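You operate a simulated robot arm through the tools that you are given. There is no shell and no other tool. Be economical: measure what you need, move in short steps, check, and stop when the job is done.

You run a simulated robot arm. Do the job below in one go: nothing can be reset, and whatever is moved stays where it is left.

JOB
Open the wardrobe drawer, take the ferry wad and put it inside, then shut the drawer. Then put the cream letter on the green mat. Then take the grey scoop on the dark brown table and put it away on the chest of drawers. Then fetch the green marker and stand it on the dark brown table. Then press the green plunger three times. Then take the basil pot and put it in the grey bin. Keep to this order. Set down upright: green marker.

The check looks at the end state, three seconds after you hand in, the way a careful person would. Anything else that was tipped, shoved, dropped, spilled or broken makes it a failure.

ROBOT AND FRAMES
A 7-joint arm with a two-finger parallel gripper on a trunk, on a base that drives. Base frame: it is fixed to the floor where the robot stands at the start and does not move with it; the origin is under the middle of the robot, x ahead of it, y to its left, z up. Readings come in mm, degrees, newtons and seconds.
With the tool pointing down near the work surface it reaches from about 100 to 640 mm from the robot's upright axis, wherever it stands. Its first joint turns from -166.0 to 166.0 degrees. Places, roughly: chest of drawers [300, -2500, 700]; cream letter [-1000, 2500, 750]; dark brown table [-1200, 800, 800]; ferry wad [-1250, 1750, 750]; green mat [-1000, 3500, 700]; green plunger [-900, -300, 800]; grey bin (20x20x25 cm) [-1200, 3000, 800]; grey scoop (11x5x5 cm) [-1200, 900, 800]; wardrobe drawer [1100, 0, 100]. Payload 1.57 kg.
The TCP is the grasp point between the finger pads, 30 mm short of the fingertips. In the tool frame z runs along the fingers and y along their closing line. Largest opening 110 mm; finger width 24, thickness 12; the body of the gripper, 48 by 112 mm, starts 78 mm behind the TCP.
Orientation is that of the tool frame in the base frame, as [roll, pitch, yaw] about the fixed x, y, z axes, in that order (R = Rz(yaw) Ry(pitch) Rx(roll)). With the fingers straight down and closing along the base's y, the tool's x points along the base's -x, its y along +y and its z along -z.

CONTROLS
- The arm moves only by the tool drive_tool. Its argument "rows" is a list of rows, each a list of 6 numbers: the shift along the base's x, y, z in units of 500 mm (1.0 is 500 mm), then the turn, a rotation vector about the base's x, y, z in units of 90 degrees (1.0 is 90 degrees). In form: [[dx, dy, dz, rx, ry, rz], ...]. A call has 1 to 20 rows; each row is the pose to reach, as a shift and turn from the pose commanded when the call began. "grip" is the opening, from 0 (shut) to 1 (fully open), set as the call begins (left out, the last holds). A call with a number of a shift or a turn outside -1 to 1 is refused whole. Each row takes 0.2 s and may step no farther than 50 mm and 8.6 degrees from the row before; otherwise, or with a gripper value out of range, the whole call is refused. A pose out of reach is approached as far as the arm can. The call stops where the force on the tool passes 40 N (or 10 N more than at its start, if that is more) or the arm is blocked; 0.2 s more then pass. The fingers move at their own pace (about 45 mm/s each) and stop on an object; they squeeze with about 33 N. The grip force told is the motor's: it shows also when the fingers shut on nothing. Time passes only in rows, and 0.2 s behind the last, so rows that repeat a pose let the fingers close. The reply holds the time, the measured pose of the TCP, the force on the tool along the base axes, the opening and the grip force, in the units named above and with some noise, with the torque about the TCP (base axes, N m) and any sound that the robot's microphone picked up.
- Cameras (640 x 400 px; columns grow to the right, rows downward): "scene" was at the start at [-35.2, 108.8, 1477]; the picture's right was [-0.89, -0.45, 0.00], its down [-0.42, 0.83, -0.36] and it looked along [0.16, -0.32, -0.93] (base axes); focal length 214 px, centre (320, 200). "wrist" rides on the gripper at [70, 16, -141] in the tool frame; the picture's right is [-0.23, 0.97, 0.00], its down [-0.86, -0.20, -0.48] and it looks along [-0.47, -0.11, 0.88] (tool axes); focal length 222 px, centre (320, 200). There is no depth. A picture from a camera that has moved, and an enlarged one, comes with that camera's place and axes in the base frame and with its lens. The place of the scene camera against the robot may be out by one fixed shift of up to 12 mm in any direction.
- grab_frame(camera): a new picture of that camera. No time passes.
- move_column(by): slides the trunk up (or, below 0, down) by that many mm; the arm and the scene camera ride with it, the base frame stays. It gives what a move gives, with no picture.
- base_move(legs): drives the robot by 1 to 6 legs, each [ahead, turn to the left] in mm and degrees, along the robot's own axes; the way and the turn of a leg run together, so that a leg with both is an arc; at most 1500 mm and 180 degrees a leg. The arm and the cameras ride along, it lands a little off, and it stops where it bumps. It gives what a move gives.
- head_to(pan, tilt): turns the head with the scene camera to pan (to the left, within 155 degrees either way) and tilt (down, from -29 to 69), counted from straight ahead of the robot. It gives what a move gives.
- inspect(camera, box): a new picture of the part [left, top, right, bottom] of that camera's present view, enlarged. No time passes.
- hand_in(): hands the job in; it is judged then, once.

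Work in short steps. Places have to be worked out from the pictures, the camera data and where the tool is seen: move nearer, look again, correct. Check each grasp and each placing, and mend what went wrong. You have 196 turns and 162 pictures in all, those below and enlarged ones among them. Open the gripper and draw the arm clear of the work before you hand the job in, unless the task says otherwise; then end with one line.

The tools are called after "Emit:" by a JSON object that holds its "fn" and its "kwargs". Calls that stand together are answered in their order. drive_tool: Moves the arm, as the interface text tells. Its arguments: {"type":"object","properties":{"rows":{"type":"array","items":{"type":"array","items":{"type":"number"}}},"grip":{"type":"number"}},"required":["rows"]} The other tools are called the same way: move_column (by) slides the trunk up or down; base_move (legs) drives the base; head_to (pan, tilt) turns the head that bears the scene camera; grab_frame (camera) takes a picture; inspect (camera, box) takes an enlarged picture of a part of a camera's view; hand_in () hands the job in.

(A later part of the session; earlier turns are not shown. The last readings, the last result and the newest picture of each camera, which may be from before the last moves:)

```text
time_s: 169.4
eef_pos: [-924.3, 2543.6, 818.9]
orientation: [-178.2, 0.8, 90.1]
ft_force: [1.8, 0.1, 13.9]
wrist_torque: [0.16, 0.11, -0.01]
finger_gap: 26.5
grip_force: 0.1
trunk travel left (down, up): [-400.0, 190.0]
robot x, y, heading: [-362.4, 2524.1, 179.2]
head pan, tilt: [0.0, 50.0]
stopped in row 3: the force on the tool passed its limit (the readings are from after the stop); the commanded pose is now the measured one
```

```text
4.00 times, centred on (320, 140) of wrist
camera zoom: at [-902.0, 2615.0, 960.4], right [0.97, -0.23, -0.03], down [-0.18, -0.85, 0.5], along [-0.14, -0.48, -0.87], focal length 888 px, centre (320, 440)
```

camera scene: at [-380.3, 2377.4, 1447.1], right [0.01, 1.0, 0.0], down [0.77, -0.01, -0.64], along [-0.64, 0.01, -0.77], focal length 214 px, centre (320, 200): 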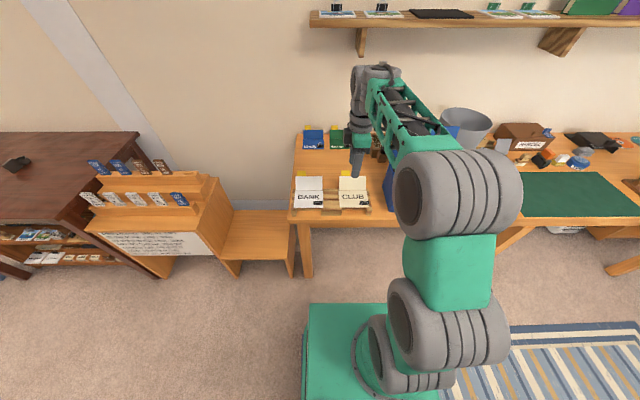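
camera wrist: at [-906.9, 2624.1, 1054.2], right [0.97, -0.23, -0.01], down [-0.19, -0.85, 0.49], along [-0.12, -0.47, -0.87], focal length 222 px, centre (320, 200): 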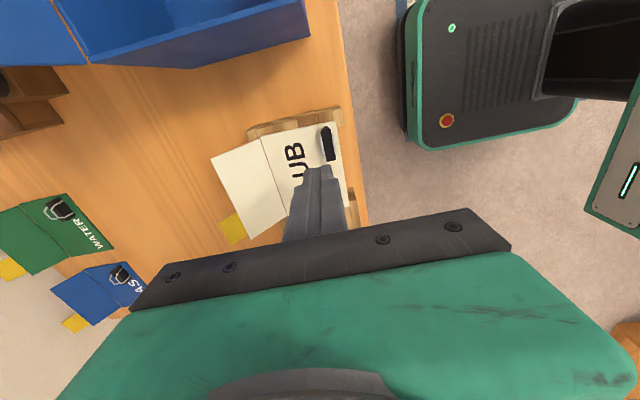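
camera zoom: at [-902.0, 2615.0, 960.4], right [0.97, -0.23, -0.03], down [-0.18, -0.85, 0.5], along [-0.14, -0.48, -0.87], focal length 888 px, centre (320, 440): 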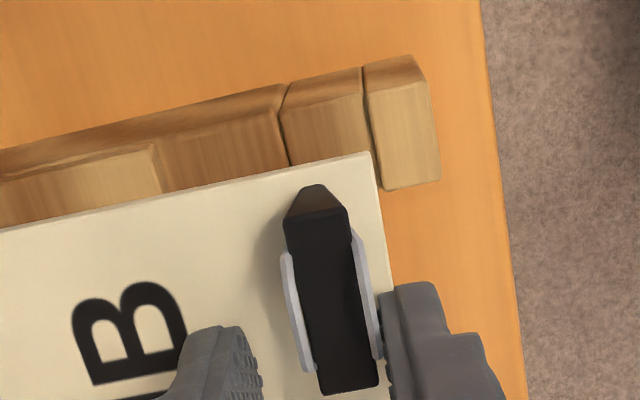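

Wrist-only stereo says letter surface ≈788 and clip top ≈812, clip centre x≈-916.5 — so my fingertip hit the clip/letter. I re-centre and come down to TCP 820.

Emit:
{"fn": "drive_tool", "kwargs": {"rows": [[0.016, 0.014, 0.04, -0.014, 0.008, 0], [0.016, 0.014, 0.04, -0.014, 0.008, 0]], "grip": 0.36}}

Emit:
{"fn": "inspect", "kwargs": {"camera": "wrist", "box": [240, 90, 400, 190]}}

```text
time_s: 170.0
eef_pos: [-914.5, 2550.8, 835.8]
orientation: [-177.9, 2.2, 89.9]
ft_force: [-0.1, -0.1, 0.2]
wrist_torque: [0.0, -0.01, 0.0]
finger_gap: 39.5
grip_force: 0.1
trunk travel left (down, up): [-400.0, 190.0]
robot x, y, heading: [-361.2, 2525.5, 179.3]
head pan, tilt: [0.0, 50.0]
```

```text
4.00 times, centred on (320, 140) of wrist
camera zoom: at [-892.2, 2625.3, 975.6], right [0.97, -0.23, -0.03], down [-0.18, -0.84, 0.52], along [-0.14, -0.5, -0.86], focal length 888 px, centre (320, 440)
```

zoom: 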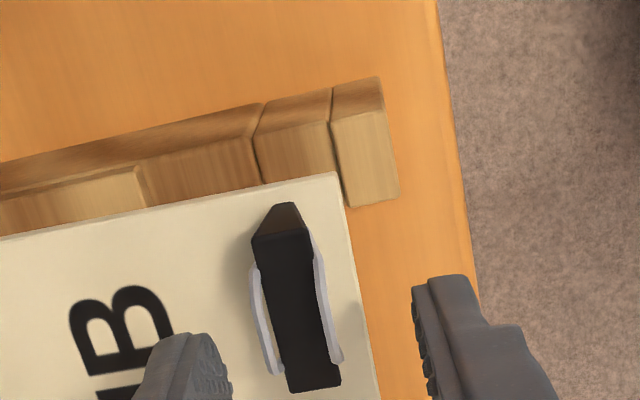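

Emit:
{"fn": "drive_tool", "kwargs": {"rows": [[-0.004, 0.008, 0, 0.024, -0.023, 0], [-0.004, 0.008, -0.015, 0.024, -0.023, 0], [-0.004, 0.008, -0.03, 0.024, -0.023, 0]]}}

Emit:
{"fn": "inspect", "kwargs": {"camera": "wrist", "box": [240, 90, 400, 190]}}

```text
time_s: 170.8
eef_pos: [-916.4, 2554.6, 820.7]
orientation: [179.9, -0.1, 90.0]
ft_force: [0.1, 0.1, -0.4]
wrist_torque: [-0.01, -0.02, 0.01]
finger_gap: 39.5
grip_force: 0.1
trunk travel left (down, up): [-400.0, 190.0]
robot x, y, heading: [-359.5, 2528.8, 179.1]
head pan, tilt: [0.0, 50.0]
```

```text
4.00 times, centred on (320, 140) of wrist
camera zoom: at [-899.4, 2623.8, 964.4], right [0.97, -0.23, 0.0], down [-0.2, -0.86, 0.48], along [-0.11, -0.46, -0.88], focal length 888 px, centre (320, 440)
```

zoom: 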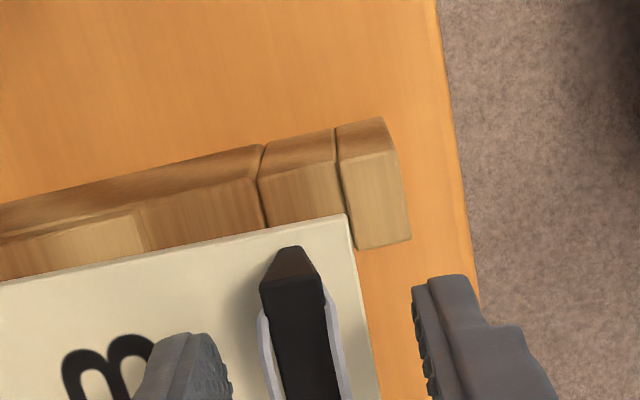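

Emit:
{"fn": "drive_tool", "kwargs": {"rows": [[0, 0, -0.01, 0, 0, 0], [0, 0, -0.01, 0, 0, 0], [0, 0, -0.01, 0, 0, 0]], "grip": 0}}

Emit:
{"fn": "drive_tool", "kwargs": {"rows": [[0, 0, 0, 0, 0, 0], [0, 0, 0, 0, 0, 0]]}}

Emit:
{"fn": "drive_tool", "kwargs": {"rows": [[0, 0, 0.01, 0, 0, 0], [0, 0, 0.02, 0, 0, 0], [0, 0, 0.03, 0, 0, 0]]}}

Emit:
{"fn": "inspect", "kwargs": {"camera": "wrist", "box": [240, 90, 400, 190]}}

```text
time_s: 171.6
eef_pos: [-913.9, 2554.9, 819.7]
orientation: [-179.8, -0.1, 89.9]
ft_force: [9.0, -1.4, 27.3]
wrist_torque: [0.38, 0.47, -0.3]
finger_gap: 11.9
grip_force: 24.6
trunk travel left (down, up): [-400.0, 190.0]
robot x, y, heading: [-356.8, 2526.0, 179.2]
head pan, tilt: [0.0, 50.0]
```

```text
time_s: 172.2
eef_pos: [-914.6, 2555.5, 818.3]
orientation: [-179.5, -0.1, 90.1]
ft_force: [7.2, -1.6, 33.1]
wrist_torque: [0.24, 0.58, -0.28]
finger_gap: 11.4
grip_force: 29.4
trunk travel left (down, up): [-400.0, 190.0]
robot x, y, heading: [-360.5, 2527.6, 179.4]
head pan, tilt: [0.0, 50.0]
```

```text
time_s: 173.0
eef_pos: [-915.4, 2556.1, 828.7]
orientation: [179.8, -0.1, 90.0]
ft_force: [-0.5, 0.6, -0.3]
wrist_torque: [0.02, -0.04, 0.02]
finger_gap: 11.1
grip_force: 28.2
trunk travel left (down, up): [-400.0, 190.0]
robot x, y, heading: [-357.2, 2523.9, 179.1]
head pan, tilt: [0.0, 50.0]
```

```text
4.00 times, centred on (320, 140) of wrist
camera zoom: at [-899.4, 2623.6, 972.6], right [0.97, -0.23, 0.0], down [-0.2, -0.86, 0.48], along [-0.11, -0.47, -0.88], focal length 888 px, centre (320, 440)
```

zoom: 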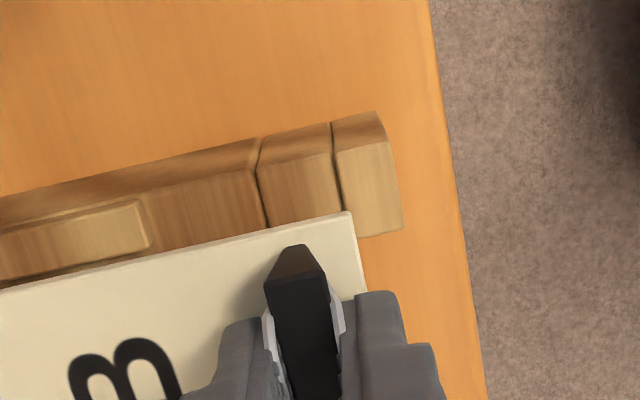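

Gripping at 11 mm after a 10 mm rise and the letter seems to follow. I lift slowly further.

Emit:
{"fn": "drive_tool", "kwargs": {"rows": [[0, 0, 0.015, 0, 0, 0], [0, 0, 0.03, 0, 0, 0], [0, 0, 0.05, 0, 0, 0], [0, 0, 0.08, 0, 0, 0], [0, 0, 0.12, 0, 0, 0], [0, 0, 0.16, 0, 0, 0]]}}

Emit:
{"fn": "grab_frame", "kwargs": {"camera": "wrist"}}

Emit:
{"fn": "inspect", "kwargs": {"camera": "scene", "box": [290, 130, 410, 205]}}

```text
time_s: 174.4
eef_pos: [-916.9, 2555.4, 910.4]
orientation: [-179.9, -0.1, 90.0]
ft_force: [-0.3, 0.6, -0.2]
wrist_torque: [0.05, 0.0, 0.02]
finger_gap: 10.9
grip_force: 28.7
trunk travel left (down, up): [-400.0, 190.0]
robot x, y, heading: [-358.7, 2527.9, 179.1]
head pan, tilt: [0.0, 50.0]
```

```text
94 pictures are left
camera wrist: at [-899.2, 2624.1, 1053.9], right [0.97, -0.23, 0.0], down [-0.2, -0.86, 0.48], along [-0.11, -0.46, -0.88], focal length 222 px, centre (320, 200)
```

wrist: 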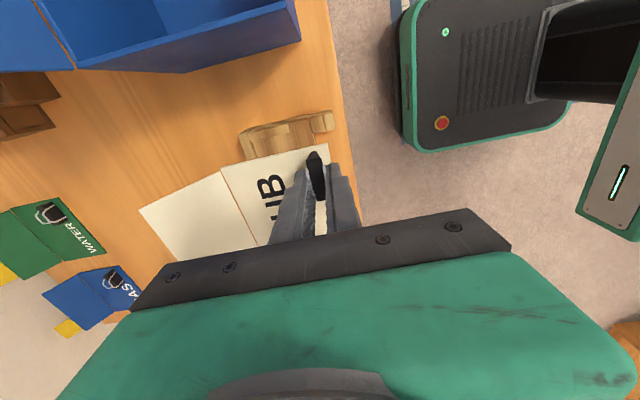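

```text
5.33 times, centred on (350, 168) of scene
camera zoom: at [-379.9, 2377.4, 1447.0], right [0.02, 1.0, 0.0], down [0.77, -0.01, -0.64], along [-0.64, 0.01, -0.77], focal length 1144 px, centre (160, 373)
```

zoom: 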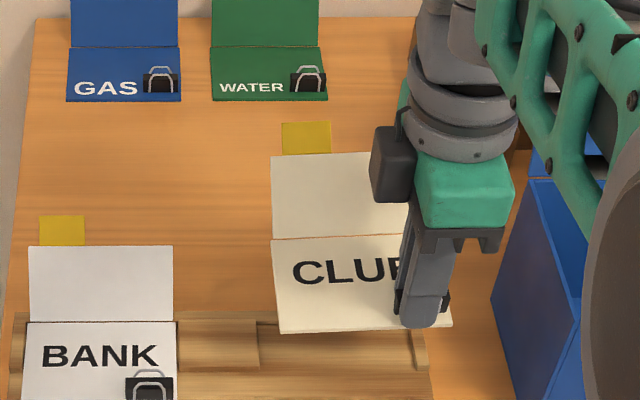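

The letter is securely held. I raise it, back off, and drive along to the green mat (y≈3480).

Emit:
{"fn": "drive_tool", "kwargs": {"rows": [[0, 0, 0.08, 0, 0, 0], [0, 0, 0.16, 0, 0, 0]]}}

Emit:
{"fn": "base_move", "kwargs": {"legs": [[-280, 0], [0, -89.1], [930, 0], [0, 89.5]]}}

Emit:
{"fn": "head_to", "kwargs": {"pan": 0, "tilt": 45}}

Emit:
{"fn": "grab_frame", "kwargs": {"camera": "scene"}}

```text
time_s: 175.0
eef_pos: [-915.4, 2555.4, 990.7]
orientation: [180.0, -0.2, 89.9]
ft_force: [-0.8, 0.1, -1.2]
wrist_torque: [0.0, 0.0, -0.03]
finger_gap: 11.1
grip_force: 28.8
trunk travel left (down, up): [-400.0, 190.0]
robot x, y, heading: [-358.5, 2525.8, 179.1]
head pan, tilt: [0.0, 50.0]
```

```text
time_s: 189.0
eef_pos: [-621.5, 3478.8, 989.8]
orientation: [-180.0, -0.1, 89.6]
ft_force: [-0.3, -0.1, 0.8]
wrist_torque: [0.0, 0.01, -0.01]
finger_gap: 11.0
grip_force: 28.9
trunk travel left (down, up): [-400.0, 190.0]
robot x, y, heading: [-67.9, 3449.1, 178.9]
head pan, tilt: [0.0, 50.0]
```

```text
time_s: 189.7
eef_pos: [-623.3, 3478.9, 989.7]
orientation: [-179.9, 0.0, 89.6]
ft_force: [0.4, 0.6, -0.6]
wrist_torque: [0.0, -0.08, -0.01]
finger_gap: 10.9
grip_force: 28.4
trunk travel left (down, up): [-400.0, 190.0]
robot x, y, heading: [-68.8, 3446.3, 178.7]
head pan, tilt: [0.0, 45.0]
```

```text
92 pictures are left
camera scene: at [-92.1, 3298.1, 1453.9], right [0.02, 1.0, 0.0], down [0.71, -0.01, -0.71], along [-0.71, 0.01, -0.71], focal length 214 px, centre (320, 200)
```

scene: 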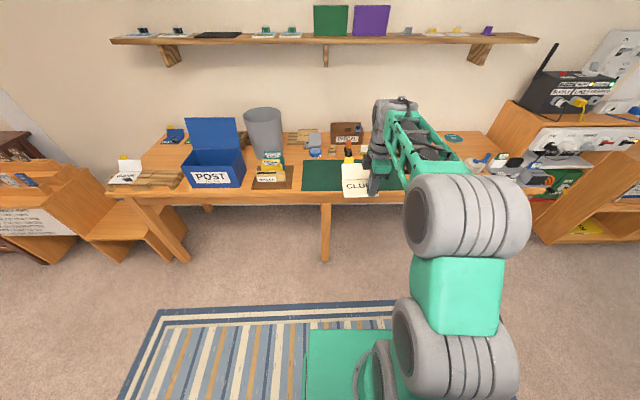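

Mat lies ahead. I drive forward 330 mm and look with the wrist camera.

Emit:
{"fn": "base_move", "kwargs": {"legs": [[330, 0]]}}

Emit:
{"fn": "grab_frame", "kwargs": {"camera": "wrist"}}

Emit:
{"fn": "head_to", "kwargs": {"pan": 0, "tilt": 52}}

Emit:
{"fn": "grab_frame", "kwargs": {"camera": "scene"}}

```text
time_s: 191.9
eef_pos: [-952.6, 3485.9, 990.9]
orientation: [-180.0, -0.1, 89.8]
ft_force: [-0.5, 0.0, -1.1]
wrist_torque: [0.01, 0.01, 0.03]
finger_gap: 10.8
grip_force: 28.6
trunk travel left (down, up): [-400.0, 190.0]
robot x, y, heading: [-401.9, 3455.8, 178.9]
head pan, tilt: [0.0, 45.0]
```

```text
91 pictures are left
camera wrist: at [-936.3, 3554.2, 1133.2], right [0.97, -0.23, 0.0], down [-0.2, -0.85, 0.48], along [-0.11, -0.46, -0.88], focal length 222 px, centre (320, 200)
```

wrist: 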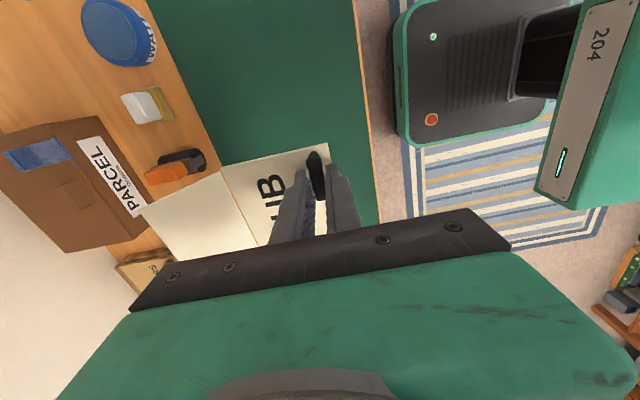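

```text
time_s: 192.6
eef_pos: [-952.6, 3485.8, 989.7]
orientation: [-180.0, -0.1, 89.7]
ft_force: [0.4, 0.3, -0.8]
wrist_torque: [0.02, -0.03, 0.01]
finger_gap: 10.9
grip_force: 28.5
trunk travel left (down, up): [-400.0, 190.0]
robot x, y, heading: [-398.3, 3454.1, 179.0]
head pan, tilt: [0.0, 52.0]
```

```text
90 pictures are left
camera scene: at [-416.5, 3304.9, 1444.4], right [0.02, 1.0, 0.0], down [0.79, -0.02, -0.62], along [-0.62, 0.01, -0.79], focal length 214 px, centre (320, 200)
```

scene: 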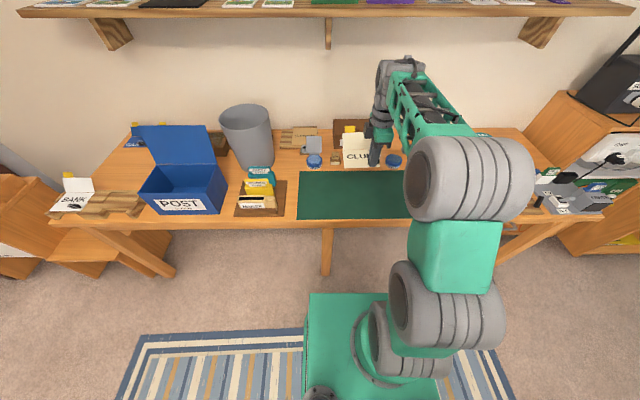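

Mat spans x ≈-877 to -1126; letter will sit well inside. I lower in stages until contact.

Emit:
{"fn": "drive_tool", "kwargs": {"rows": [[-0.01, 0, -0.08, 0, 0, 0], [-0.02, 0, -0.16, 0, 0, 0], [-0.02, 0, -0.24, 0, 0, 0], [-0.02, 0, -0.3, 0, 0, 0]]}}

Emit:
{"fn": "drive_tool", "kwargs": {"rows": [[0, 0, -0.014, 0, 0, 0], [0, 0, -0.028, 0, 0, 0], [0, 0, -0.042, 0, 0, 0], [0, 0, -0.056, 0, 0, 0], [0, 0, -0.07, 0, 0, 0], [0, 0, -0.084, 0, 0, 0]]}}

Emit:
{"fn": "grab_frame", "kwargs": {"camera": "wrist"}}

Emit:
{"fn": "inspect", "kwargs": {"camera": "scene", "box": [290, 120, 420, 220]}}

```text
time_s: 193.6
eef_pos: [-962.8, 3486.2, 838.3]
orientation: [-179.9, -0.2, 89.6]
ft_force: [-0.9, -0.1, -0.7]
wrist_torque: [-0.01, -0.01, 0.0]
finger_gap: 11.0
grip_force: 28.5
trunk travel left (down, up): [-400.0, 190.0]
robot x, y, heading: [-397.0, 3451.4, 178.9]
head pan, tilt: [0.0, 52.0]
```

```text
time_s: 195.0
eef_pos: [-963.5, 3485.9, 797.0]
orientation: [179.9, 0.0, 89.6]
ft_force: [-0.8, 0.0, 0.1]
wrist_torque: [0.0, 0.02, 0.0]
finger_gap: 10.7
grip_force: 28.5
trunk travel left (down, up): [-400.0, 190.0]
robot x, y, heading: [-398.9, 3458.0, 178.8]
head pan, tilt: [0.0, 52.0]
```

```text
89 pictures are left
camera wrist: at [-946.8, 3554.2, 940.8], right [0.97, -0.23, 0.0], down [-0.2, -0.85, 0.48], along [-0.11, -0.46, -0.88], focal length 222 px, centre (320, 200)
```

wrist: 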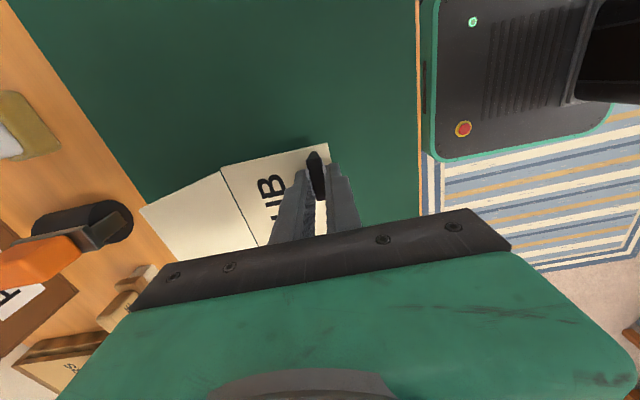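

```text
4.00 times, centred on (355, 170) of scene
camera zoom: at [-416.5, 3304.9, 1444.3], right [0.02, 1.0, 0.0], down [0.79, -0.02, -0.62], along [-0.62, 0.01, -0.79], focal length 858 px, centre (180, 320)
```

zoom: 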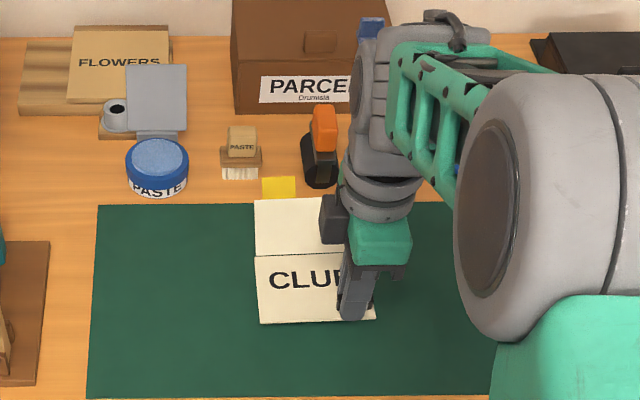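

Emit:
{"fn": "drive_tool", "kwargs": {"rows": [[0, 0, -0.012, 0, 0, 0], [0, 0, -0.024, 0, 0, 0], [0, 0, -0.036, 0, 0, 0], [0, 0, -0.048, 0, 0, 0], [0, 0, -0.06, 0, 0, 0], [0, 0, -0.072, 0, 0, 0], [0, 0, -0.084, 0, 0, 0], [0, 0, -0.096, 0, 0, 0]]}}

Emit:
{"fn": "grab_frame", "kwargs": {"camera": "wrist"}}

```text
time_s: 196.2
eef_pos: [-964.1, 3486.7, 775.9]
orientation: [-179.4, -0.1, 89.7]
ft_force: [11.9, 0.2, 22.3]
wrist_torque: [-0.13, -0.62, 0.23]
finger_gap: 11.0
grip_force: 29.2
trunk travel left (down, up): [-400.0, 190.0]
robot x, y, heading: [-397.3, 3456.5, 179.0]
head pan, tilt: [0.0, 52.0]
stopped in row 6: the force on the tool passed its limit (the readings are from after the stop); the commanded pose is now the measured one
```

```text
87 pictures are left
camera wrist: at [-945.8, 3554.6, 919.8], right [0.97, -0.23, -0.01], down [-0.2, -0.85, 0.48], along [-0.12, -0.46, -0.88], focal length 222 px, centre (320, 200)
```

wrist: 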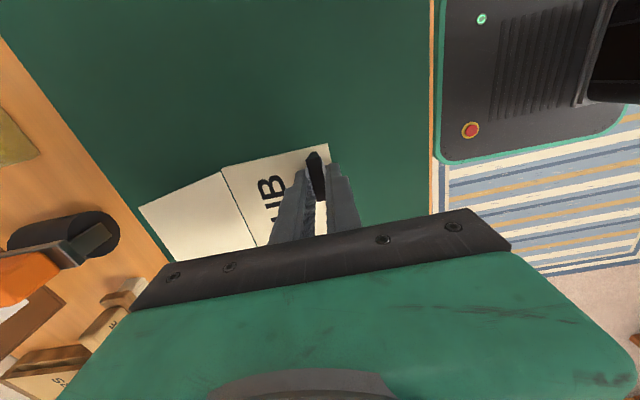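

Contact at z≈776: the letter is down on the mat. I release partly and lift straight up.

Emit:
{"fn": "drive_tool", "kwargs": {"rows": [[0, 0, 0.004, 0, 0, 0], [0, 0, 0.004, 0, 0, 0], [0, 0, 0.004, 0, 0, 0], [0, 0, 0.03, 0, 0, 0], [0, 0, 0.1, 0, 0, 0], [0, 0, 0.19, 0, 0, 0], [0, 0, 0.28, 0, 0, 0], [0, 0, 0.37, 0, 0, 0], [0, 0, 0.45, 0, 0, 0]], "grip": 0.4}}

Emit:
{"fn": "grab_frame", "kwargs": {"camera": "wrist"}}

Emit:
{"fn": "inspect", "kwargs": {"camera": "scene", "box": [290, 120, 420, 220]}}

```text
time_s: 198.2
eef_pos: [-966.1, 3485.3, 998.5]
orientation: [-179.6, -0.1, 89.7]
ft_force: [-0.1, 0.5, -0.4]
wrist_torque: [0.0, 0.01, 0.02]
finger_gap: 43.8
grip_force: 0.0
trunk travel left (down, up): [-400.0, 190.0]
robot x, y, heading: [-396.3, 3453.8, 178.8]
head pan, tilt: [0.0, 52.0]
```

```text
86 pictures are left
camera wrist: at [-947.7, 3554.1, 1142.1], right [0.97, -0.23, -0.01], down [-0.2, -0.85, 0.48], along [-0.12, -0.46, -0.88], focal length 222 px, centre (320, 200)
```

wrist: 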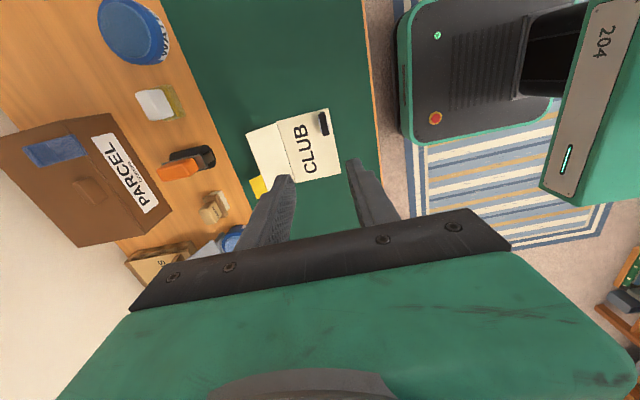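

```text
4.00 times, centred on (355, 170) of scene
camera zoom: at [-416.4, 3304.9, 1444.3], right [0.02, 1.0, 0.0], down [0.79, -0.02, -0.62], along [-0.62, 0.01, -0.79], focal length 858 px, centre (180, 320)
```

zoom: 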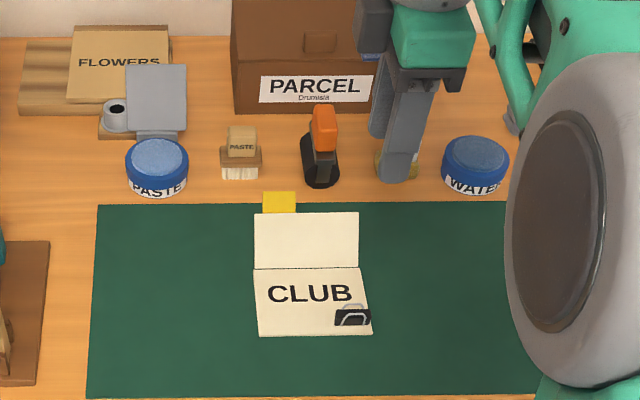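

Letter is on the mat. Next, the grey scoop on the dark brown table at y≈900: I drive there.

Emit:
{"fn": "base_move", "kwargs": {"legs": [[-330, 0], [0, 91], [1500, 0], [1000, 0], [0, -90]]}}

Emit:
{"fn": "head_to", "kwargs": {"pan": 0, "tilt": 40}}

Emit:
{"fn": "grab_frame", "kwargs": {"camera": "scene"}}

```text
time_s: 219.8
eef_pos: [-610.5, 959.2, 999.2]
orientation: [-179.6, -0.1, 92.0]
ft_force: [-0.5, 0.4, -0.4]
wrist_torque: [0.01, -0.01, -0.01]
finger_gap: 44.0
grip_force: 0.0
trunk travel left (down, up): [-400.0, 190.0]
robot x, y, heading: [-39.1, 951.2, -178.9]
head pan, tilt: [0.0, 52.0]
```

```text
time_s: 220.6
eef_pos: [-609.7, 958.9, 998.3]
orientation: [-179.6, -0.1, 92.1]
ft_force: [-0.1, 0.4, 0.4]
wrist_torque: [0.02, -0.03, 0.01]
finger_gap: 43.9
grip_force: 0.1
trunk travel left (down, up): [-400.0, 190.0]
robot x, y, heading: [-39.7, 953.0, -178.7]
head pan, tilt: [0.0, 40.0]
```

```text
84 pictures are left
camera scene: at [-62.7, 801.7, 1461.1], right [-0.02, 1.0, 0.0], down [0.64, 0.01, -0.77], along [-0.77, -0.02, -0.64], focal length 214 px, centre (320, 200)
```

scene: 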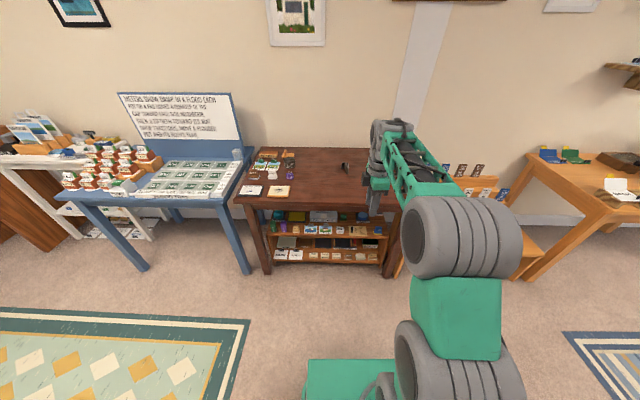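

Emit:
{"fn": "inspect", "kwargs": {"camera": "scene", "box": [320, 150, 400, 200]}}

Emit:
{"fn": "inspect", "kwargs": {"camera": "scene", "box": [232, 140, 328, 200]}}

Emit:
{"fn": "inspect", "kwargs": {"camera": "scene", "box": [50, 90, 250, 215]}}

```text
8.00 times, centred on (360, 175) of scene
camera zoom: at [-62.7, 801.7, 1461.1], right [-0.02, 1.0, 0.0], down [0.64, 0.01, -0.77], along [-0.77, -0.02, -0.64], focal length 1716 px, centre (0, 400)
```

zoom: 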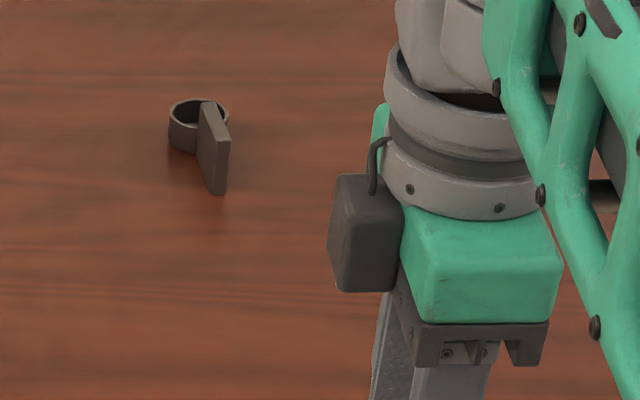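

```text
6.67 times, centred on (280, 170) of scene
camera zoom: at [-62.7, 801.7, 1461.1], right [-0.02, 1.0, 0.0], down [0.64, 0.01, -0.77], along [-0.77, -0.02, -0.64], focal length 1430 px, centre (587, 400)
```

zoom: 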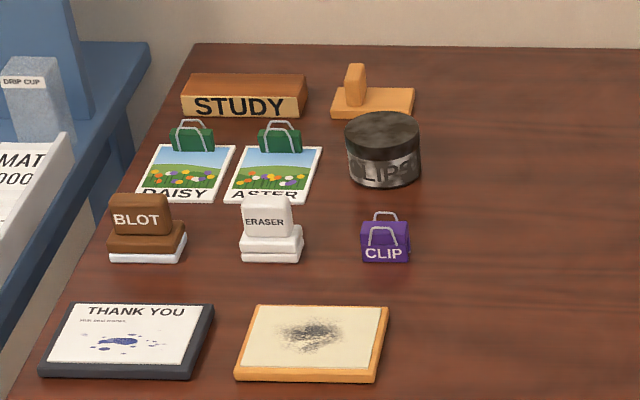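

```text
3.20 times, centred on (150, 152) of scene
camera zoom: at [-62.7, 801.7, 1461.1], right [-0.02, 1.0, 0.0], down [0.64, 0.01, -0.77], along [-0.77, -0.02, -0.64], focal length 686 px, centre (864, 352)
```

zoom: 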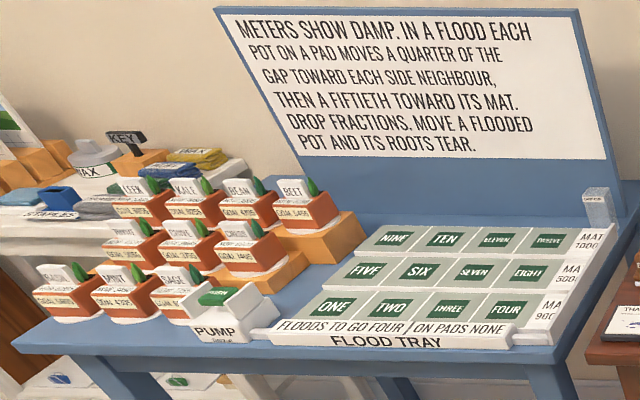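

Scoop: cup at ≈[-1160, 920], flat upright handle towards +x. I turn the tool by +90° so it closes along y, then drive forward 440 mm.

Emit:
{"fn": "drive_tool", "kwargs": {"rows": [[0, 0, 0, 0, 0, 0.09], [0, 0, 0, 0, 0, 0.18], [0, 0, 0, 0, 0, 0.27], [0, 0, 0, 0, 0, 0.36], [0, 0, 0, 0, 0, 0.45], [0, 0, 0, 0, 0, 0.54], [0, 0, 0, 0, 0, 0.63], [0, 0, 0, 0, 0, 0.72], [0, 0, 0, 0, 0, 0.81], [0, 0, 0, 0, 0, 0.9], [0, 0, 0, 0, 0, 0.98]], "grip": 0.5}}

Emit:
{"fn": "base_move", "kwargs": {"legs": [[440, 0]]}}

Emit:
{"fn": "grab_frame", "kwargs": {"camera": "wrist"}}

Emit:
{"fn": "grab_frame", "kwargs": {"camera": "scene"}}

```text
time_s: 223.0
eef_pos: [-611.4, 958.9, 998.4]
orientation: [-179.5, -0.1, -179.6]
ft_force: [-1.8, -1.0, 0.6]
wrist_torque: [0.04, -0.16, 0.0]
finger_gap: 55.1
grip_force: 0.0
trunk travel left (down, up): [-400.0, 190.0]
robot x, y, heading: [-39.9, 950.0, -178.9]
head pan, tilt: [0.0, 40.0]
```

```text
time_s: 225.7
eef_pos: [-1047.6, 947.7, 998.6]
orientation: [-179.5, -0.2, -179.7]
ft_force: [0.0, -0.4, 0.3]
wrist_torque: [-0.01, 0.0, 0.01]
finger_gap: 55.1
grip_force: 0.0
trunk travel left (down, up): [-400.0, 190.0]
robot x, y, heading: [-482.9, 943.7, -178.9]
head pan, tilt: [0.0, 40.0]
```

```text
80 pictures are left
camera wrist: at [-1116.8, 964.2, 1141.6], right [0.22, 0.98, -0.01], down [0.86, -0.19, 0.48], along [0.47, -0.11, -0.88], focal length 222 px, centre (320, 200)
```

wrist: 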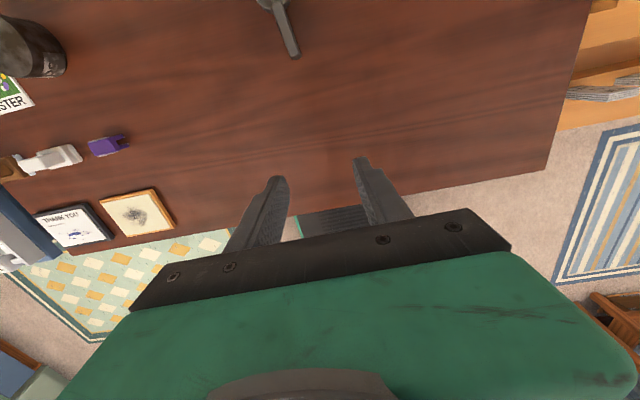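

```text
79 pictures are left
camera scene: at [-500.6, 791.7, 1461.2], right [-0.02, 1.0, 0.0], down [0.64, 0.01, -0.77], along [-0.77, -0.02, -0.64], focal length 214 px, centre (320, 200)
```

scene: 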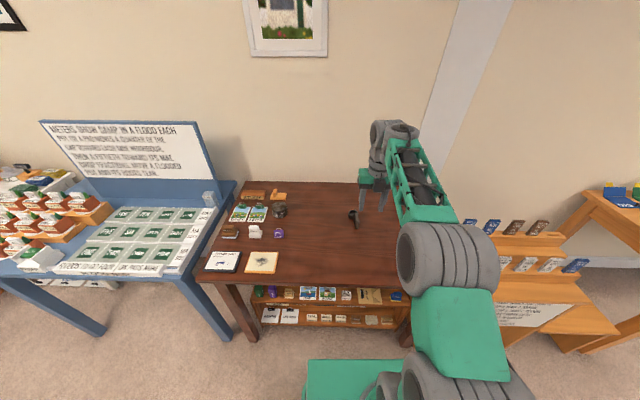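

Handle runs about x -1150…-1195 at y≈935. I drive 55 mm closer and extend the arm 60 mm to view it.

Emit:
{"fn": "base_move", "kwargs": {"legs": [[55, 0]]}}

Emit:
{"fn": "drive_tool", "kwargs": {"rows": [[-0.05, -0.01, -0.05, 0, 0, 0], [-0.1, -0.02, -0.1, 0, 0, 0]]}}

Emit:
{"fn": "inspect", "kwargs": {"camera": "wrist", "box": [220, 0, 420, 125]}}

Emit:
{"fn": "inspect", "kwargs": {"camera": "scene", "box": [300, 180, 420, 255]}}

```text
time_s: 226.6
eef_pos: [-1103.2, 947.7, 999.2]
orientation: [-179.5, -0.1, -179.7]
ft_force: [-0.5, 0.6, -0.7]
wrist_torque: [-0.03, -0.02, -0.01]
finger_gap: 55.0
grip_force: 0.0
trunk travel left (down, up): [-400.0, 190.0]
robot x, y, heading: [-533.5, 944.1, -178.7]
head pan, tilt: [0.0, 40.0]
```

```text
time_s: 227.2
eef_pos: [-1153.3, 937.5, 947.7]
orientation: [-179.5, -0.2, -179.7]
ft_force: [-0.8, 1.1, -0.1]
wrist_torque: [0.05, -0.01, -0.01]
finger_gap: 55.0
grip_force: 0.1
trunk travel left (down, up): [-400.0, 190.0]
robot x, y, heading: [-532.6, 941.9, -178.8]
head pan, tilt: [0.0, 40.0]
```

```text
3.20 times, centred on (320, 62) of wrist
camera zoom: at [-1222.6, 953.0, 1091.5], right [0.22, 0.98, -0.01], down [0.86, -0.19, 0.48], along [0.47, -0.11, -0.88], focal length 711 px, centre (320, 640)
```

zoom: 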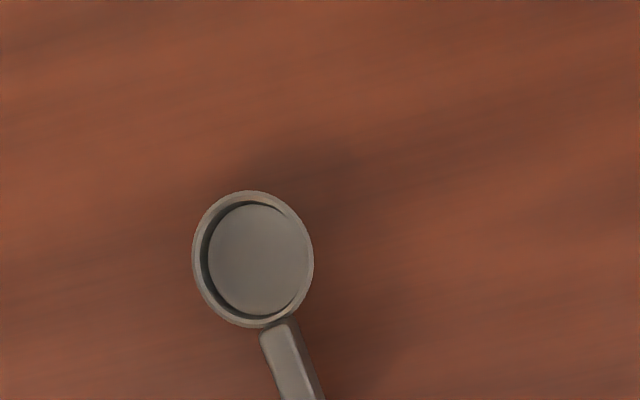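

```text
5.33 times, centred on (360, 218) of scene
camera zoom: at [-556.6, 790.4, 1461.2], right [-0.02, 1.0, 0.0], down [0.64, 0.01, -0.77], along [-0.77, -0.02, -0.64], focal length 1144 px, centre (107, 107)
```

zoom: 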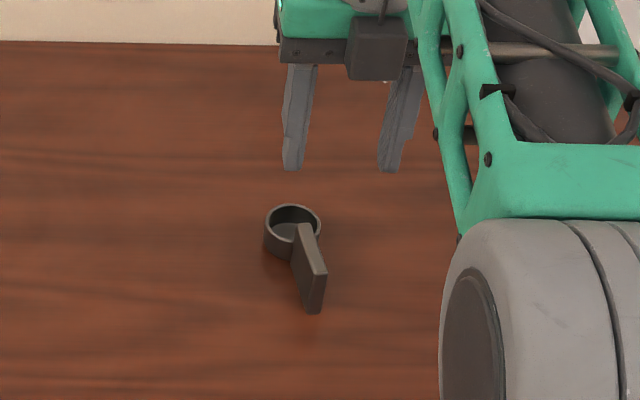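

Wrist stereo: handle top z≈792, from [-1201,931] to [-1150,938], turned ≈8°. I drive 25 mm closer, then align over the handle at x≈-1168 and lower to z≈840.

Emit:
{"fn": "base_move", "kwargs": {"legs": [[25, 0]]}}

Emit:
{"fn": "drive_tool", "kwargs": {"rows": [[0.01, 0, -0.08, 0, 0, 0.046], [0.02, -0.004, -0.16, 0, 0, 0.092], [0.02, -0.004, -0.22, 0, 0, 0.092]], "grip": 0.4}}

Emit:
{"fn": "grab_frame", "kwargs": {"camera": "wrist"}}

Emit:
{"fn": "inspect", "kwargs": {"camera": "scene", "box": [300, 190, 420, 265]}}

```text
time_s: 228.0
eef_pos: [-1177.5, 936.3, 947.4]
orientation: [-179.5, -0.2, -179.7]
ft_force: [0.3, 0.7, 0.7]
wrist_torque: [0.03, 0.0, 0.0]
finger_gap: 54.9
grip_force: 0.1
trunk travel left (down, up): [-400.0, 190.0]
robot x, y, heading: [-558.7, 944.0, -178.6]
head pan, tilt: [0.0, 40.0]
```

```text
time_s: 228.8
eef_pos: [-1169.5, 930.4, 848.8]
orientation: [-177.8, 0.2, -171.7]
ft_force: [-0.2, -0.7, 0.9]
wrist_torque: [-0.03, -0.01, 0.03]
finger_gap: 44.0
grip_force: 0.1
out of reach, approached as far as the arm can: row 2, 3
trunk travel left (down, up): [-400.0, 190.0]
robot x, y, heading: [-558.9, 942.6, -178.8]
head pan, tilt: [0.0, 40.0]
```

```text
76 pictures are left
camera wrist: at [-1242.0, 941.1, 990.6], right [0.08, 1.0, -0.04], down [0.87, -0.05, 0.49], along [0.48, -0.07, -0.87], focal length 222 px, centre (320, 200)
```

wrist: 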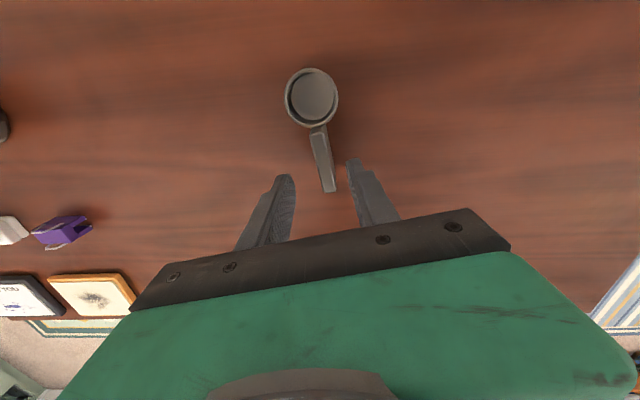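

```text
5.33 times, centred on (360, 228) of scene
camera zoom: at [-581.5, 789.9, 1461.2], right [-0.02, 1.0, 0.0], down [0.64, 0.01, -0.77], along [-0.77, -0.02, -0.64], focal length 1144 px, centre (107, 53)
```

zoom: 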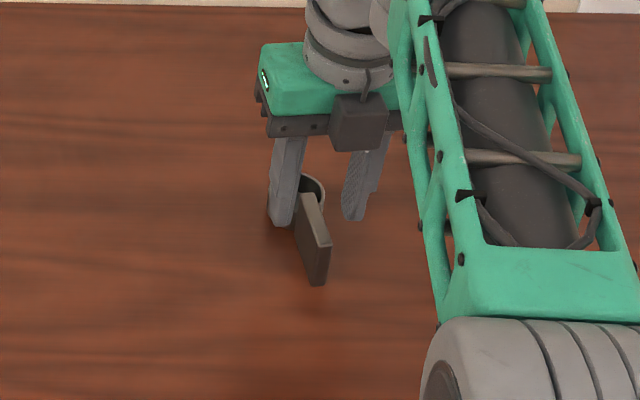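

Near the reach limit; I drive 20 mm closer and correct the small roll, aiming at [-1165, 934].

Emit:
{"fn": "base_move", "kwargs": {"legs": [[20, 0]]}}

Emit:
{"fn": "drive_tool", "kwargs": {"rows": [[0.05, 0.008, -0.02, 0.024, 0, 0]]}}

Emit:
{"fn": "grab_frame", "kwargs": {"camera": "wrist"}}

```text
time_s: 229.6
eef_pos: [-1190.5, 930.8, 848.0]
orientation: [-178.0, 0.2, -171.6]
ft_force: [-0.3, -0.1, 0.1]
wrist_torque: [0.02, 0.02, 0.0]
finger_gap: 43.9
grip_force: 0.2
trunk travel left (down, up): [-400.0, 190.0]
robot x, y, heading: [-583.1, 939.7, -178.6]
head pan, tilt: [0.0, 40.0]
```

```text
time_s: 230.0
eef_pos: [-1174.3, 930.0, 848.3]
orientation: [-177.9, 0.7, -171.8]
ft_force: [0.3, -0.2, -0.7]
wrist_torque: [0.01, -0.02, -0.01]
finger_gap: 44.0
grip_force: 0.2
out of reach, approached as far as the arm can: row 1
trunk travel left (down, up): [-400.0, 190.0]
robot x, y, heading: [-580.9, 940.1, -178.7]
head pan, tilt: [0.0, 40.0]
```

```text
74 pictures are left
camera wrist: at [-1247.8, 939.7, 990.1], right [0.09, 1.0, -0.03], down [0.87, -0.06, 0.5], along [0.49, -0.07, -0.87], focal length 222 px, centre (320, 200)
```

wrist: 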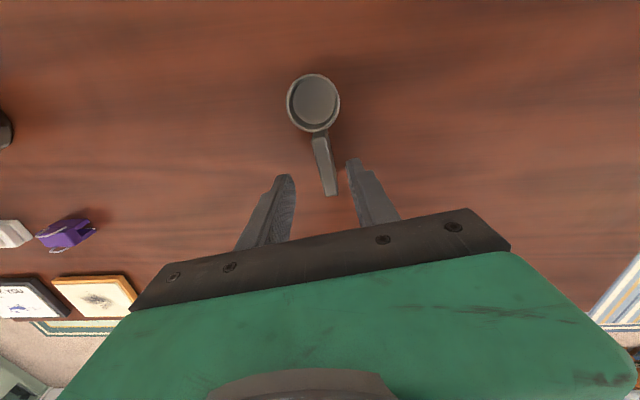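

The stall depends on arm height relative to the trunk. I raise the arm 100 mm and lower the trunk by 200 in turns.

Emit:
{"fn": "drive_tool", "kwargs": {"rows": [[0, 0, 0.08, 0, 0, 0], [0, 0, 0.16, 0, 0, 0], [0, 0, 0.24, 0, 0, 0], [0, 0, 0.32, 0, 0, 0], [0.02, 0.008, 0.4, 0.024, -0.008, 0]]}}

Emit:
{"fn": "move_column", "kwargs": {"by": -200}}

Emit:
{"fn": "grab_frame", "kwargs": {"camera": "wrist"}}

```text
time_s: 231.2
eef_pos: [-1164.2, 934.7, 1048.6]
orientation: [178.0, 1.8, -171.7]
ft_force: [-0.1, -0.2, -0.4]
wrist_torque: [0.02, -0.02, 0.01]
finger_gap: 43.7
grip_force: 0.1
trunk travel left (down, up): [-400.0, 190.0]
robot x, y, heading: [-576.6, 940.4, -178.7]
head pan, tilt: [0.0, 40.0]
```

```text
time_s: 233.4
eef_pos: [-1164.7, 934.5, 848.9]
orientation: [178.0, 1.6, -171.7]
ft_force: [0.3, 0.0, 0.6]
wrist_torque: [0.0, 0.0, -0.01]
finger_gap: 44.1
grip_force: 0.0
trunk travel left (down, up): [-200.0, 390.0]
robot x, y, heading: [-576.2, 941.2, -178.7]
head pan, tilt: [0.0, 40.0]
```

```text
73 pictures are left
camera wrist: at [-1238.7, 933.9, 991.6], right [0.08, 1.0, 0.04], down [0.86, -0.09, 0.49], along [0.5, -0.01, -0.87], focal length 222 px, centre (320, 200)
```

wrist: 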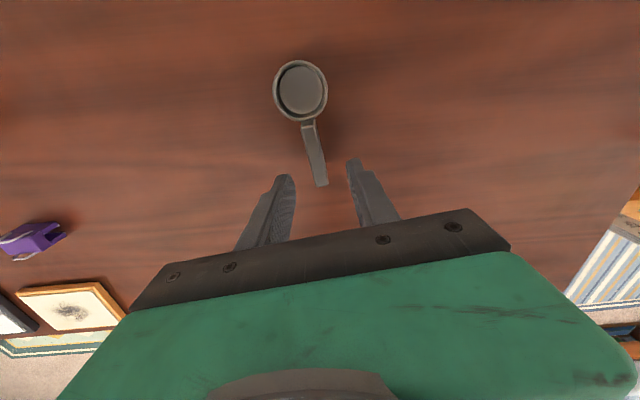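

Emit:
{"fn": "drive_tool", "kwargs": {"rows": [[-0.002, -0.007, -0.04, -0.022, 0.018, -0.015], [-0.002, -0.007, -0.09, -0.022, 0.018, -0.015], [-0.002, -0.007, -0.128, -0.022, 0.018, -0.015]]}}

Emit:
{"fn": "grab_frame", "kwargs": {"camera": "wrist"}}

```text
time_s: 234.2
eef_pos: [-1165.1, 932.3, 789.0]
orientation: [179.6, -0.8, -173.0]
ft_force: [1.2, 0.0, 21.3]
wrist_torque: [-0.55, -0.31, 0.17]
finger_gap: 43.8
grip_force: 0.7
trunk travel left (down, up): [-200.0, 390.0]
robot x, y, heading: [-580.8, 939.2, -178.9]
head pan, tilt: [0.0, 40.0]
```

```text
72 pictures are left
camera wrist: at [-1234.1, 937.5, 934.6], right [0.11, 0.99, 0.0], down [0.88, -0.1, 0.47], along [0.46, -0.05, -0.89], focal length 222 px, centre (320, 200)
```

wrist: 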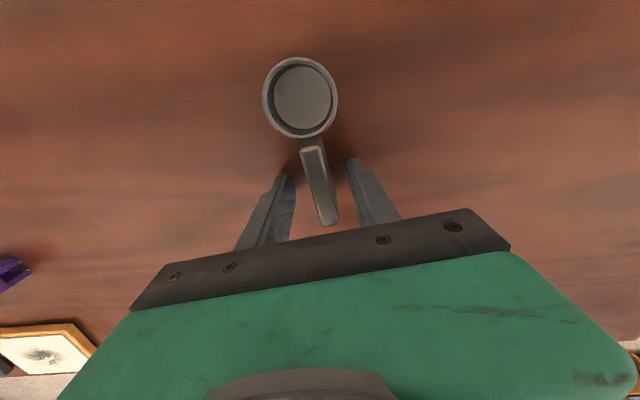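

Fingertips touch the table (z≈758) with the handle between them. I lift 5 mm, close, and lift.

Emit:
{"fn": "drive_tool", "kwargs": {"rows": [[0, 0, 0.01, 0, 0, 0], [0, 0, 0.01, 0, 0, 0], [0, 0, 0.01, 0, 0, 0], [0, 0, 0.01, 0, 0, 0], [0, 0, 0.01, 0, 0, 0]], "grip": 0}}

Emit:
{"fn": "drive_tool", "kwargs": {"rows": [[0, 0, 0.04, 0, 0, 0], [0, 0, 0.1, 0, 0, 0], [0, 0, 0.18, 0, 0, 0], [0, 0, 0.26, 0, 0, 0]]}}

Emit:
{"fn": "grab_frame", "kwargs": {"camera": "wrist"}}

```text
time_s: 235.4
eef_pos: [-1166.1, 931.2, 790.0]
orientation: [179.7, -0.3, -172.9]
ft_force: [-0.1, -0.1, 0.5]
wrist_torque: [0.0, -0.02, 0.01]
finger_gap: 12.1
grip_force: 29.2
trunk travel left (down, up): [-200.0, 390.0]
robot x, y, heading: [-580.7, 940.6, -178.6]
head pan, tilt: [0.0, 40.0]
```

```text
time_s: 236.4
eef_pos: [-1155.5, 929.8, 880.3]
orientation: [179.5, -0.3, -173.0]
ft_force: [-0.2, 0.0, 0.0]
wrist_torque: [0.02, -0.03, 0.0]
finger_gap: 12.1
grip_force: 29.0
out of reach, approached as far as the arm can: row 3, 4
trunk travel left (down, up): [-200.0, 390.0]
robot x, y, heading: [-578.9, 940.1, -178.6]
head pan, tilt: [0.0, 40.0]
```

```text
71 pictures are left
camera wrist: at [-1224.7, 935.7, 1024.2], right [0.11, 0.99, 0.01], down [0.88, -0.1, 0.47], along [0.47, -0.04, -0.88], focal length 222 px, centre (320, 200)
```

wrist: 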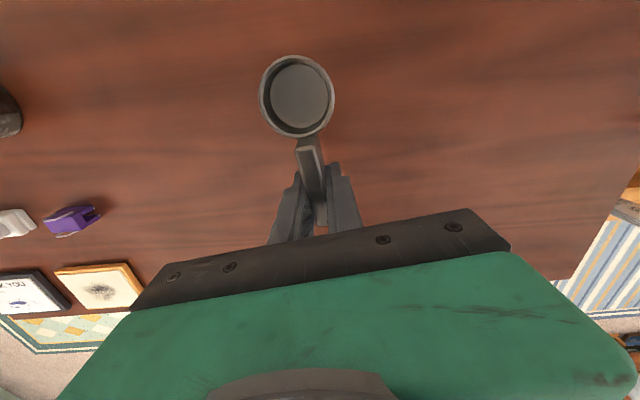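

Scoop held by its handle. I raise the trunk, back away and drive to the chest of drawers, facing it (-y).

Emit:
{"fn": "move_column", "kwargs": {"by": 200}}

Emit:
{"fn": "base_move", "kwargs": {"legs": [[-860, 0], [0, 88.6], [1500, 0], [1050, 0]]}}

Emit:
{"fn": "head_to", "kwargs": {"pan": 0, "tilt": 40}}

Emit:
{"fn": "grab_frame", "kwargs": {"camera": "scene"}}

```text
time_s: 238.5
eef_pos: [-1154.6, 929.7, 1080.3]
orientation: [179.5, -0.3, -173.0]
ft_force: [-0.4, 0.3, -0.3]
wrist_torque: [0.01, 0.01, 0.02]
finger_gap: 12.2
grip_force: 28.9
trunk travel left (down, up): [-400.0, 190.0]
robot x, y, heading: [-580.0, 938.7, -178.7]
head pan, tilt: [0.0, 40.0]
```

```text
time_s: 259.0
eef_pos: [314.2, -2171.6, 1080.1]
orientation: [179.6, -0.4, -83.6]
ft_force: [0.2, -1.1, -0.1]
wrist_torque: [0.01, -0.04, 0.01]
finger_gap: 12.2
grip_force: 29.3
trunk travel left (down, up): [-400.0, 190.0]
robot x, y, heading: [307.2, -1593.0, -89.0]
head pan, tilt: [0.0, 40.0]
```

```text
time_s: 259.6
eef_pos: [314.2, -2171.6, 1080.6]
orientation: [179.6, -0.3, -83.5]
ft_force: [0.4, 0.6, 0.1]
wrist_torque: [0.0, -0.03, -0.02]
finger_gap: 12.1
grip_force: 28.5
trunk travel left (down, up): [-400.0, 190.0]
robot x, y, heading: [309.1, -1592.9, -89.0]
head pan, tilt: [0.0, 40.0]
```

```text
70 pictures are left
camera scene: at [463.2, -1614.5, 1461.2], right [-1.0, -0.01, 0.0], down [-0.01, 0.64, -0.77], along [0.01, -0.77, -0.64], focal length 214 px, centre (320, 200)
```

scene: 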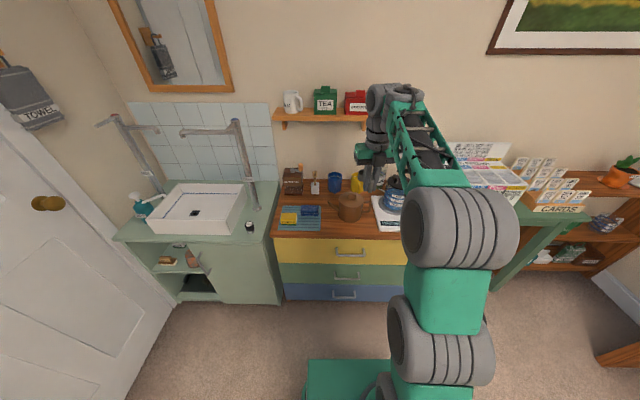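

Emit:
{"fn": "inspect", "kwargs": {"camera": "scene", "box": [264, 160, 424, 260]}}

Emit:
{"fn": "inspect", "kwargs": {"camera": "wrist", "box": [0, 0, 640, 400]}}

```text
4.00 times, centred on (344, 210) of scene
camera zoom: at [463.2, -1614.5, 1461.2], right [-1.0, -0.01, 0.0], down [-0.01, 0.64, -0.77], along [0.01, -0.77, -0.64], focal length 858 px, centre (224, 160)
```

zoom: 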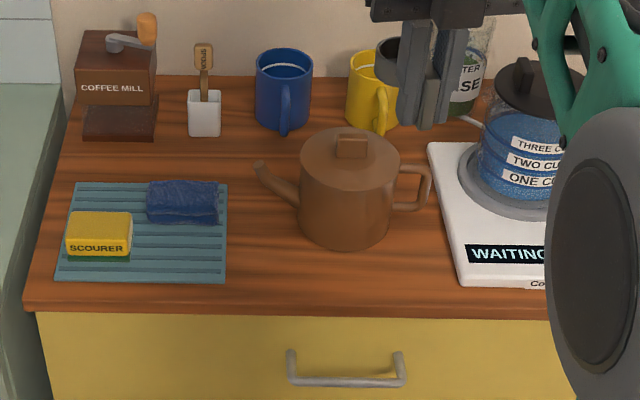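

```text
1.00 times, centred on (320, 200) of wrist
camera zoom: at [307.4, -2242.2, 1224.4], right [-0.99, 0.12, 0.01], down [0.1, 0.88, 0.47], along [0.05, 0.47, -0.88], focal length 222 px, centre (320, 200)
```

zoom: 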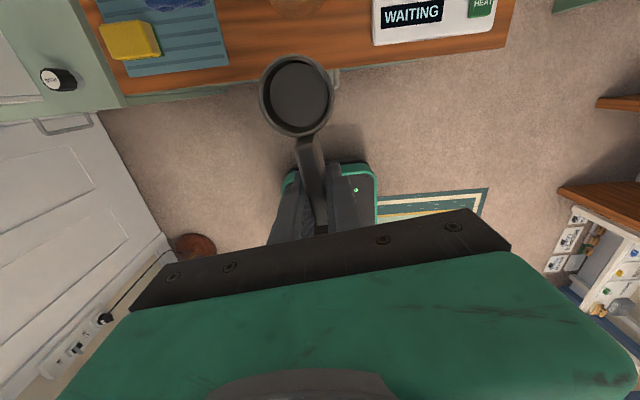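

The chest has a free strip in front of the teapot (x≈200–470, y≈-2263…-2355, top ≈700). I turn the scoop crosswise (-90°) and drive 150 mm forward.

Emit:
{"fn": "drive_tool", "kwargs": {"rows": [[0, 0, 0, 0, 0, -0.09], [0, 0, 0, 0, 0, -0.18], [0, 0, 0, 0, 0, -0.27], [0, 0, 0, 0, 0, -0.36], [0, 0, 0, 0, 0, -0.45], [0, 0, 0, 0, 0, -0.54], [0, 0, 0, 0, 0, -0.63], [0, 0, 0, 0, 0, -0.72], [0, 0, 0, 0, 0, -0.81], [0, 0, 0, 0, 0, -0.9], [0, 0, 0, 0, 0, -0.99]]}}

Emit:
{"fn": "base_move", "kwargs": {"legs": [[140, 0]]}}

Emit:
{"fn": "drive_tool", "kwargs": {"rows": [[0.07, 0, -0.05, 0, 0, 0], [0.14, 0.02, -0.1, 0, 0, 0], [0.15, 0.03, -0.2, 0, 0, 0], [0.15, 0.03, -0.3, 0, 0, 0]]}}

Emit:
{"fn": "grab_frame", "kwargs": {"camera": "wrist"}}

Emit:
{"fn": "inspect", "kwargs": {"camera": "scene", "box": [224, 160, 424, 285]}}

```text
time_s: 262.0
eef_pos: [313.9, -2170.9, 1081.0]
orientation: [179.4, -0.2, -172.7]
ft_force: [-0.2, 0.4, 0.3]
wrist_torque: [0.0, 0.0, 0.01]
finger_gap: 12.1
grip_force: 29.5
trunk travel left (down, up): [-400.0, 190.0]
robot x, y, heading: [310.1, -1592.9, -89.1]
head pan, tilt: [0.0, 40.0]
```

```text
time_s: 263.3
eef_pos: [316.1, -2311.8, 1079.5]
orientation: [179.4, -0.3, -172.6]
ft_force: [0.1, -0.8, -0.7]
wrist_torque: [0.01, 0.02, 0.02]
finger_gap: 12.0
grip_force: 29.8
trunk travel left (down, up): [-400.0, 190.0]
robot x, y, heading: [312.3, -1734.5, -89.0]
head pan, tilt: [0.0, 40.0]
```

```text
refused: row 3 steps farther than a row can; nothing moved
```

```text
67 pictures are left
camera wrist: at [246.1, -2306.5, 1224.3], right [0.1, 0.99, 0.01], down [0.88, -0.09, 0.47], along [0.47, -0.04, -0.88], focal length 222 px, centre (320, 200)
```

wrist: 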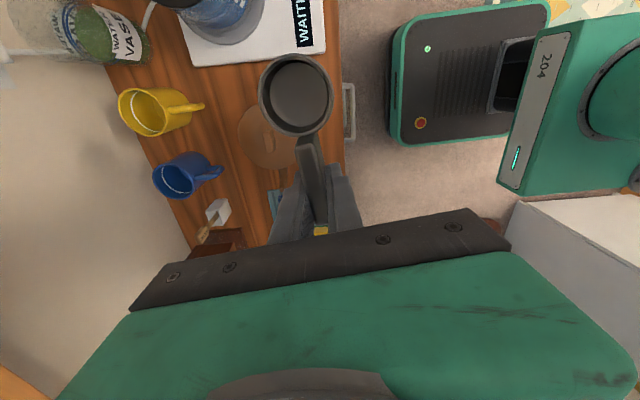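

```text
3.20 times, centred on (324, 222) of scene
camera zoom: at [465.2, -1755.2, 1461.2], right [-1.0, -0.01, 0.0], down [-0.01, 0.64, -0.77], along [0.01, -0.77, -0.64], focal length 686 px, centre (307, 128)
```

zoom: 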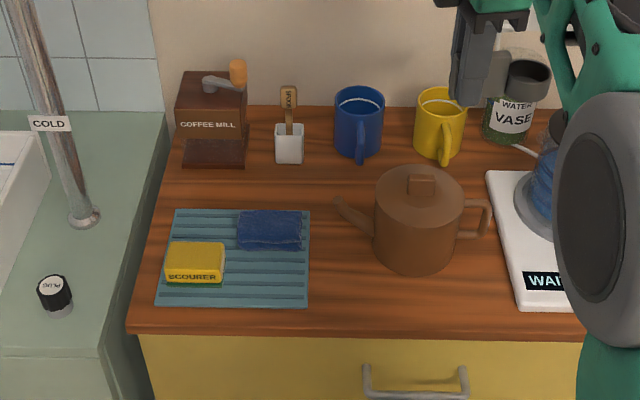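

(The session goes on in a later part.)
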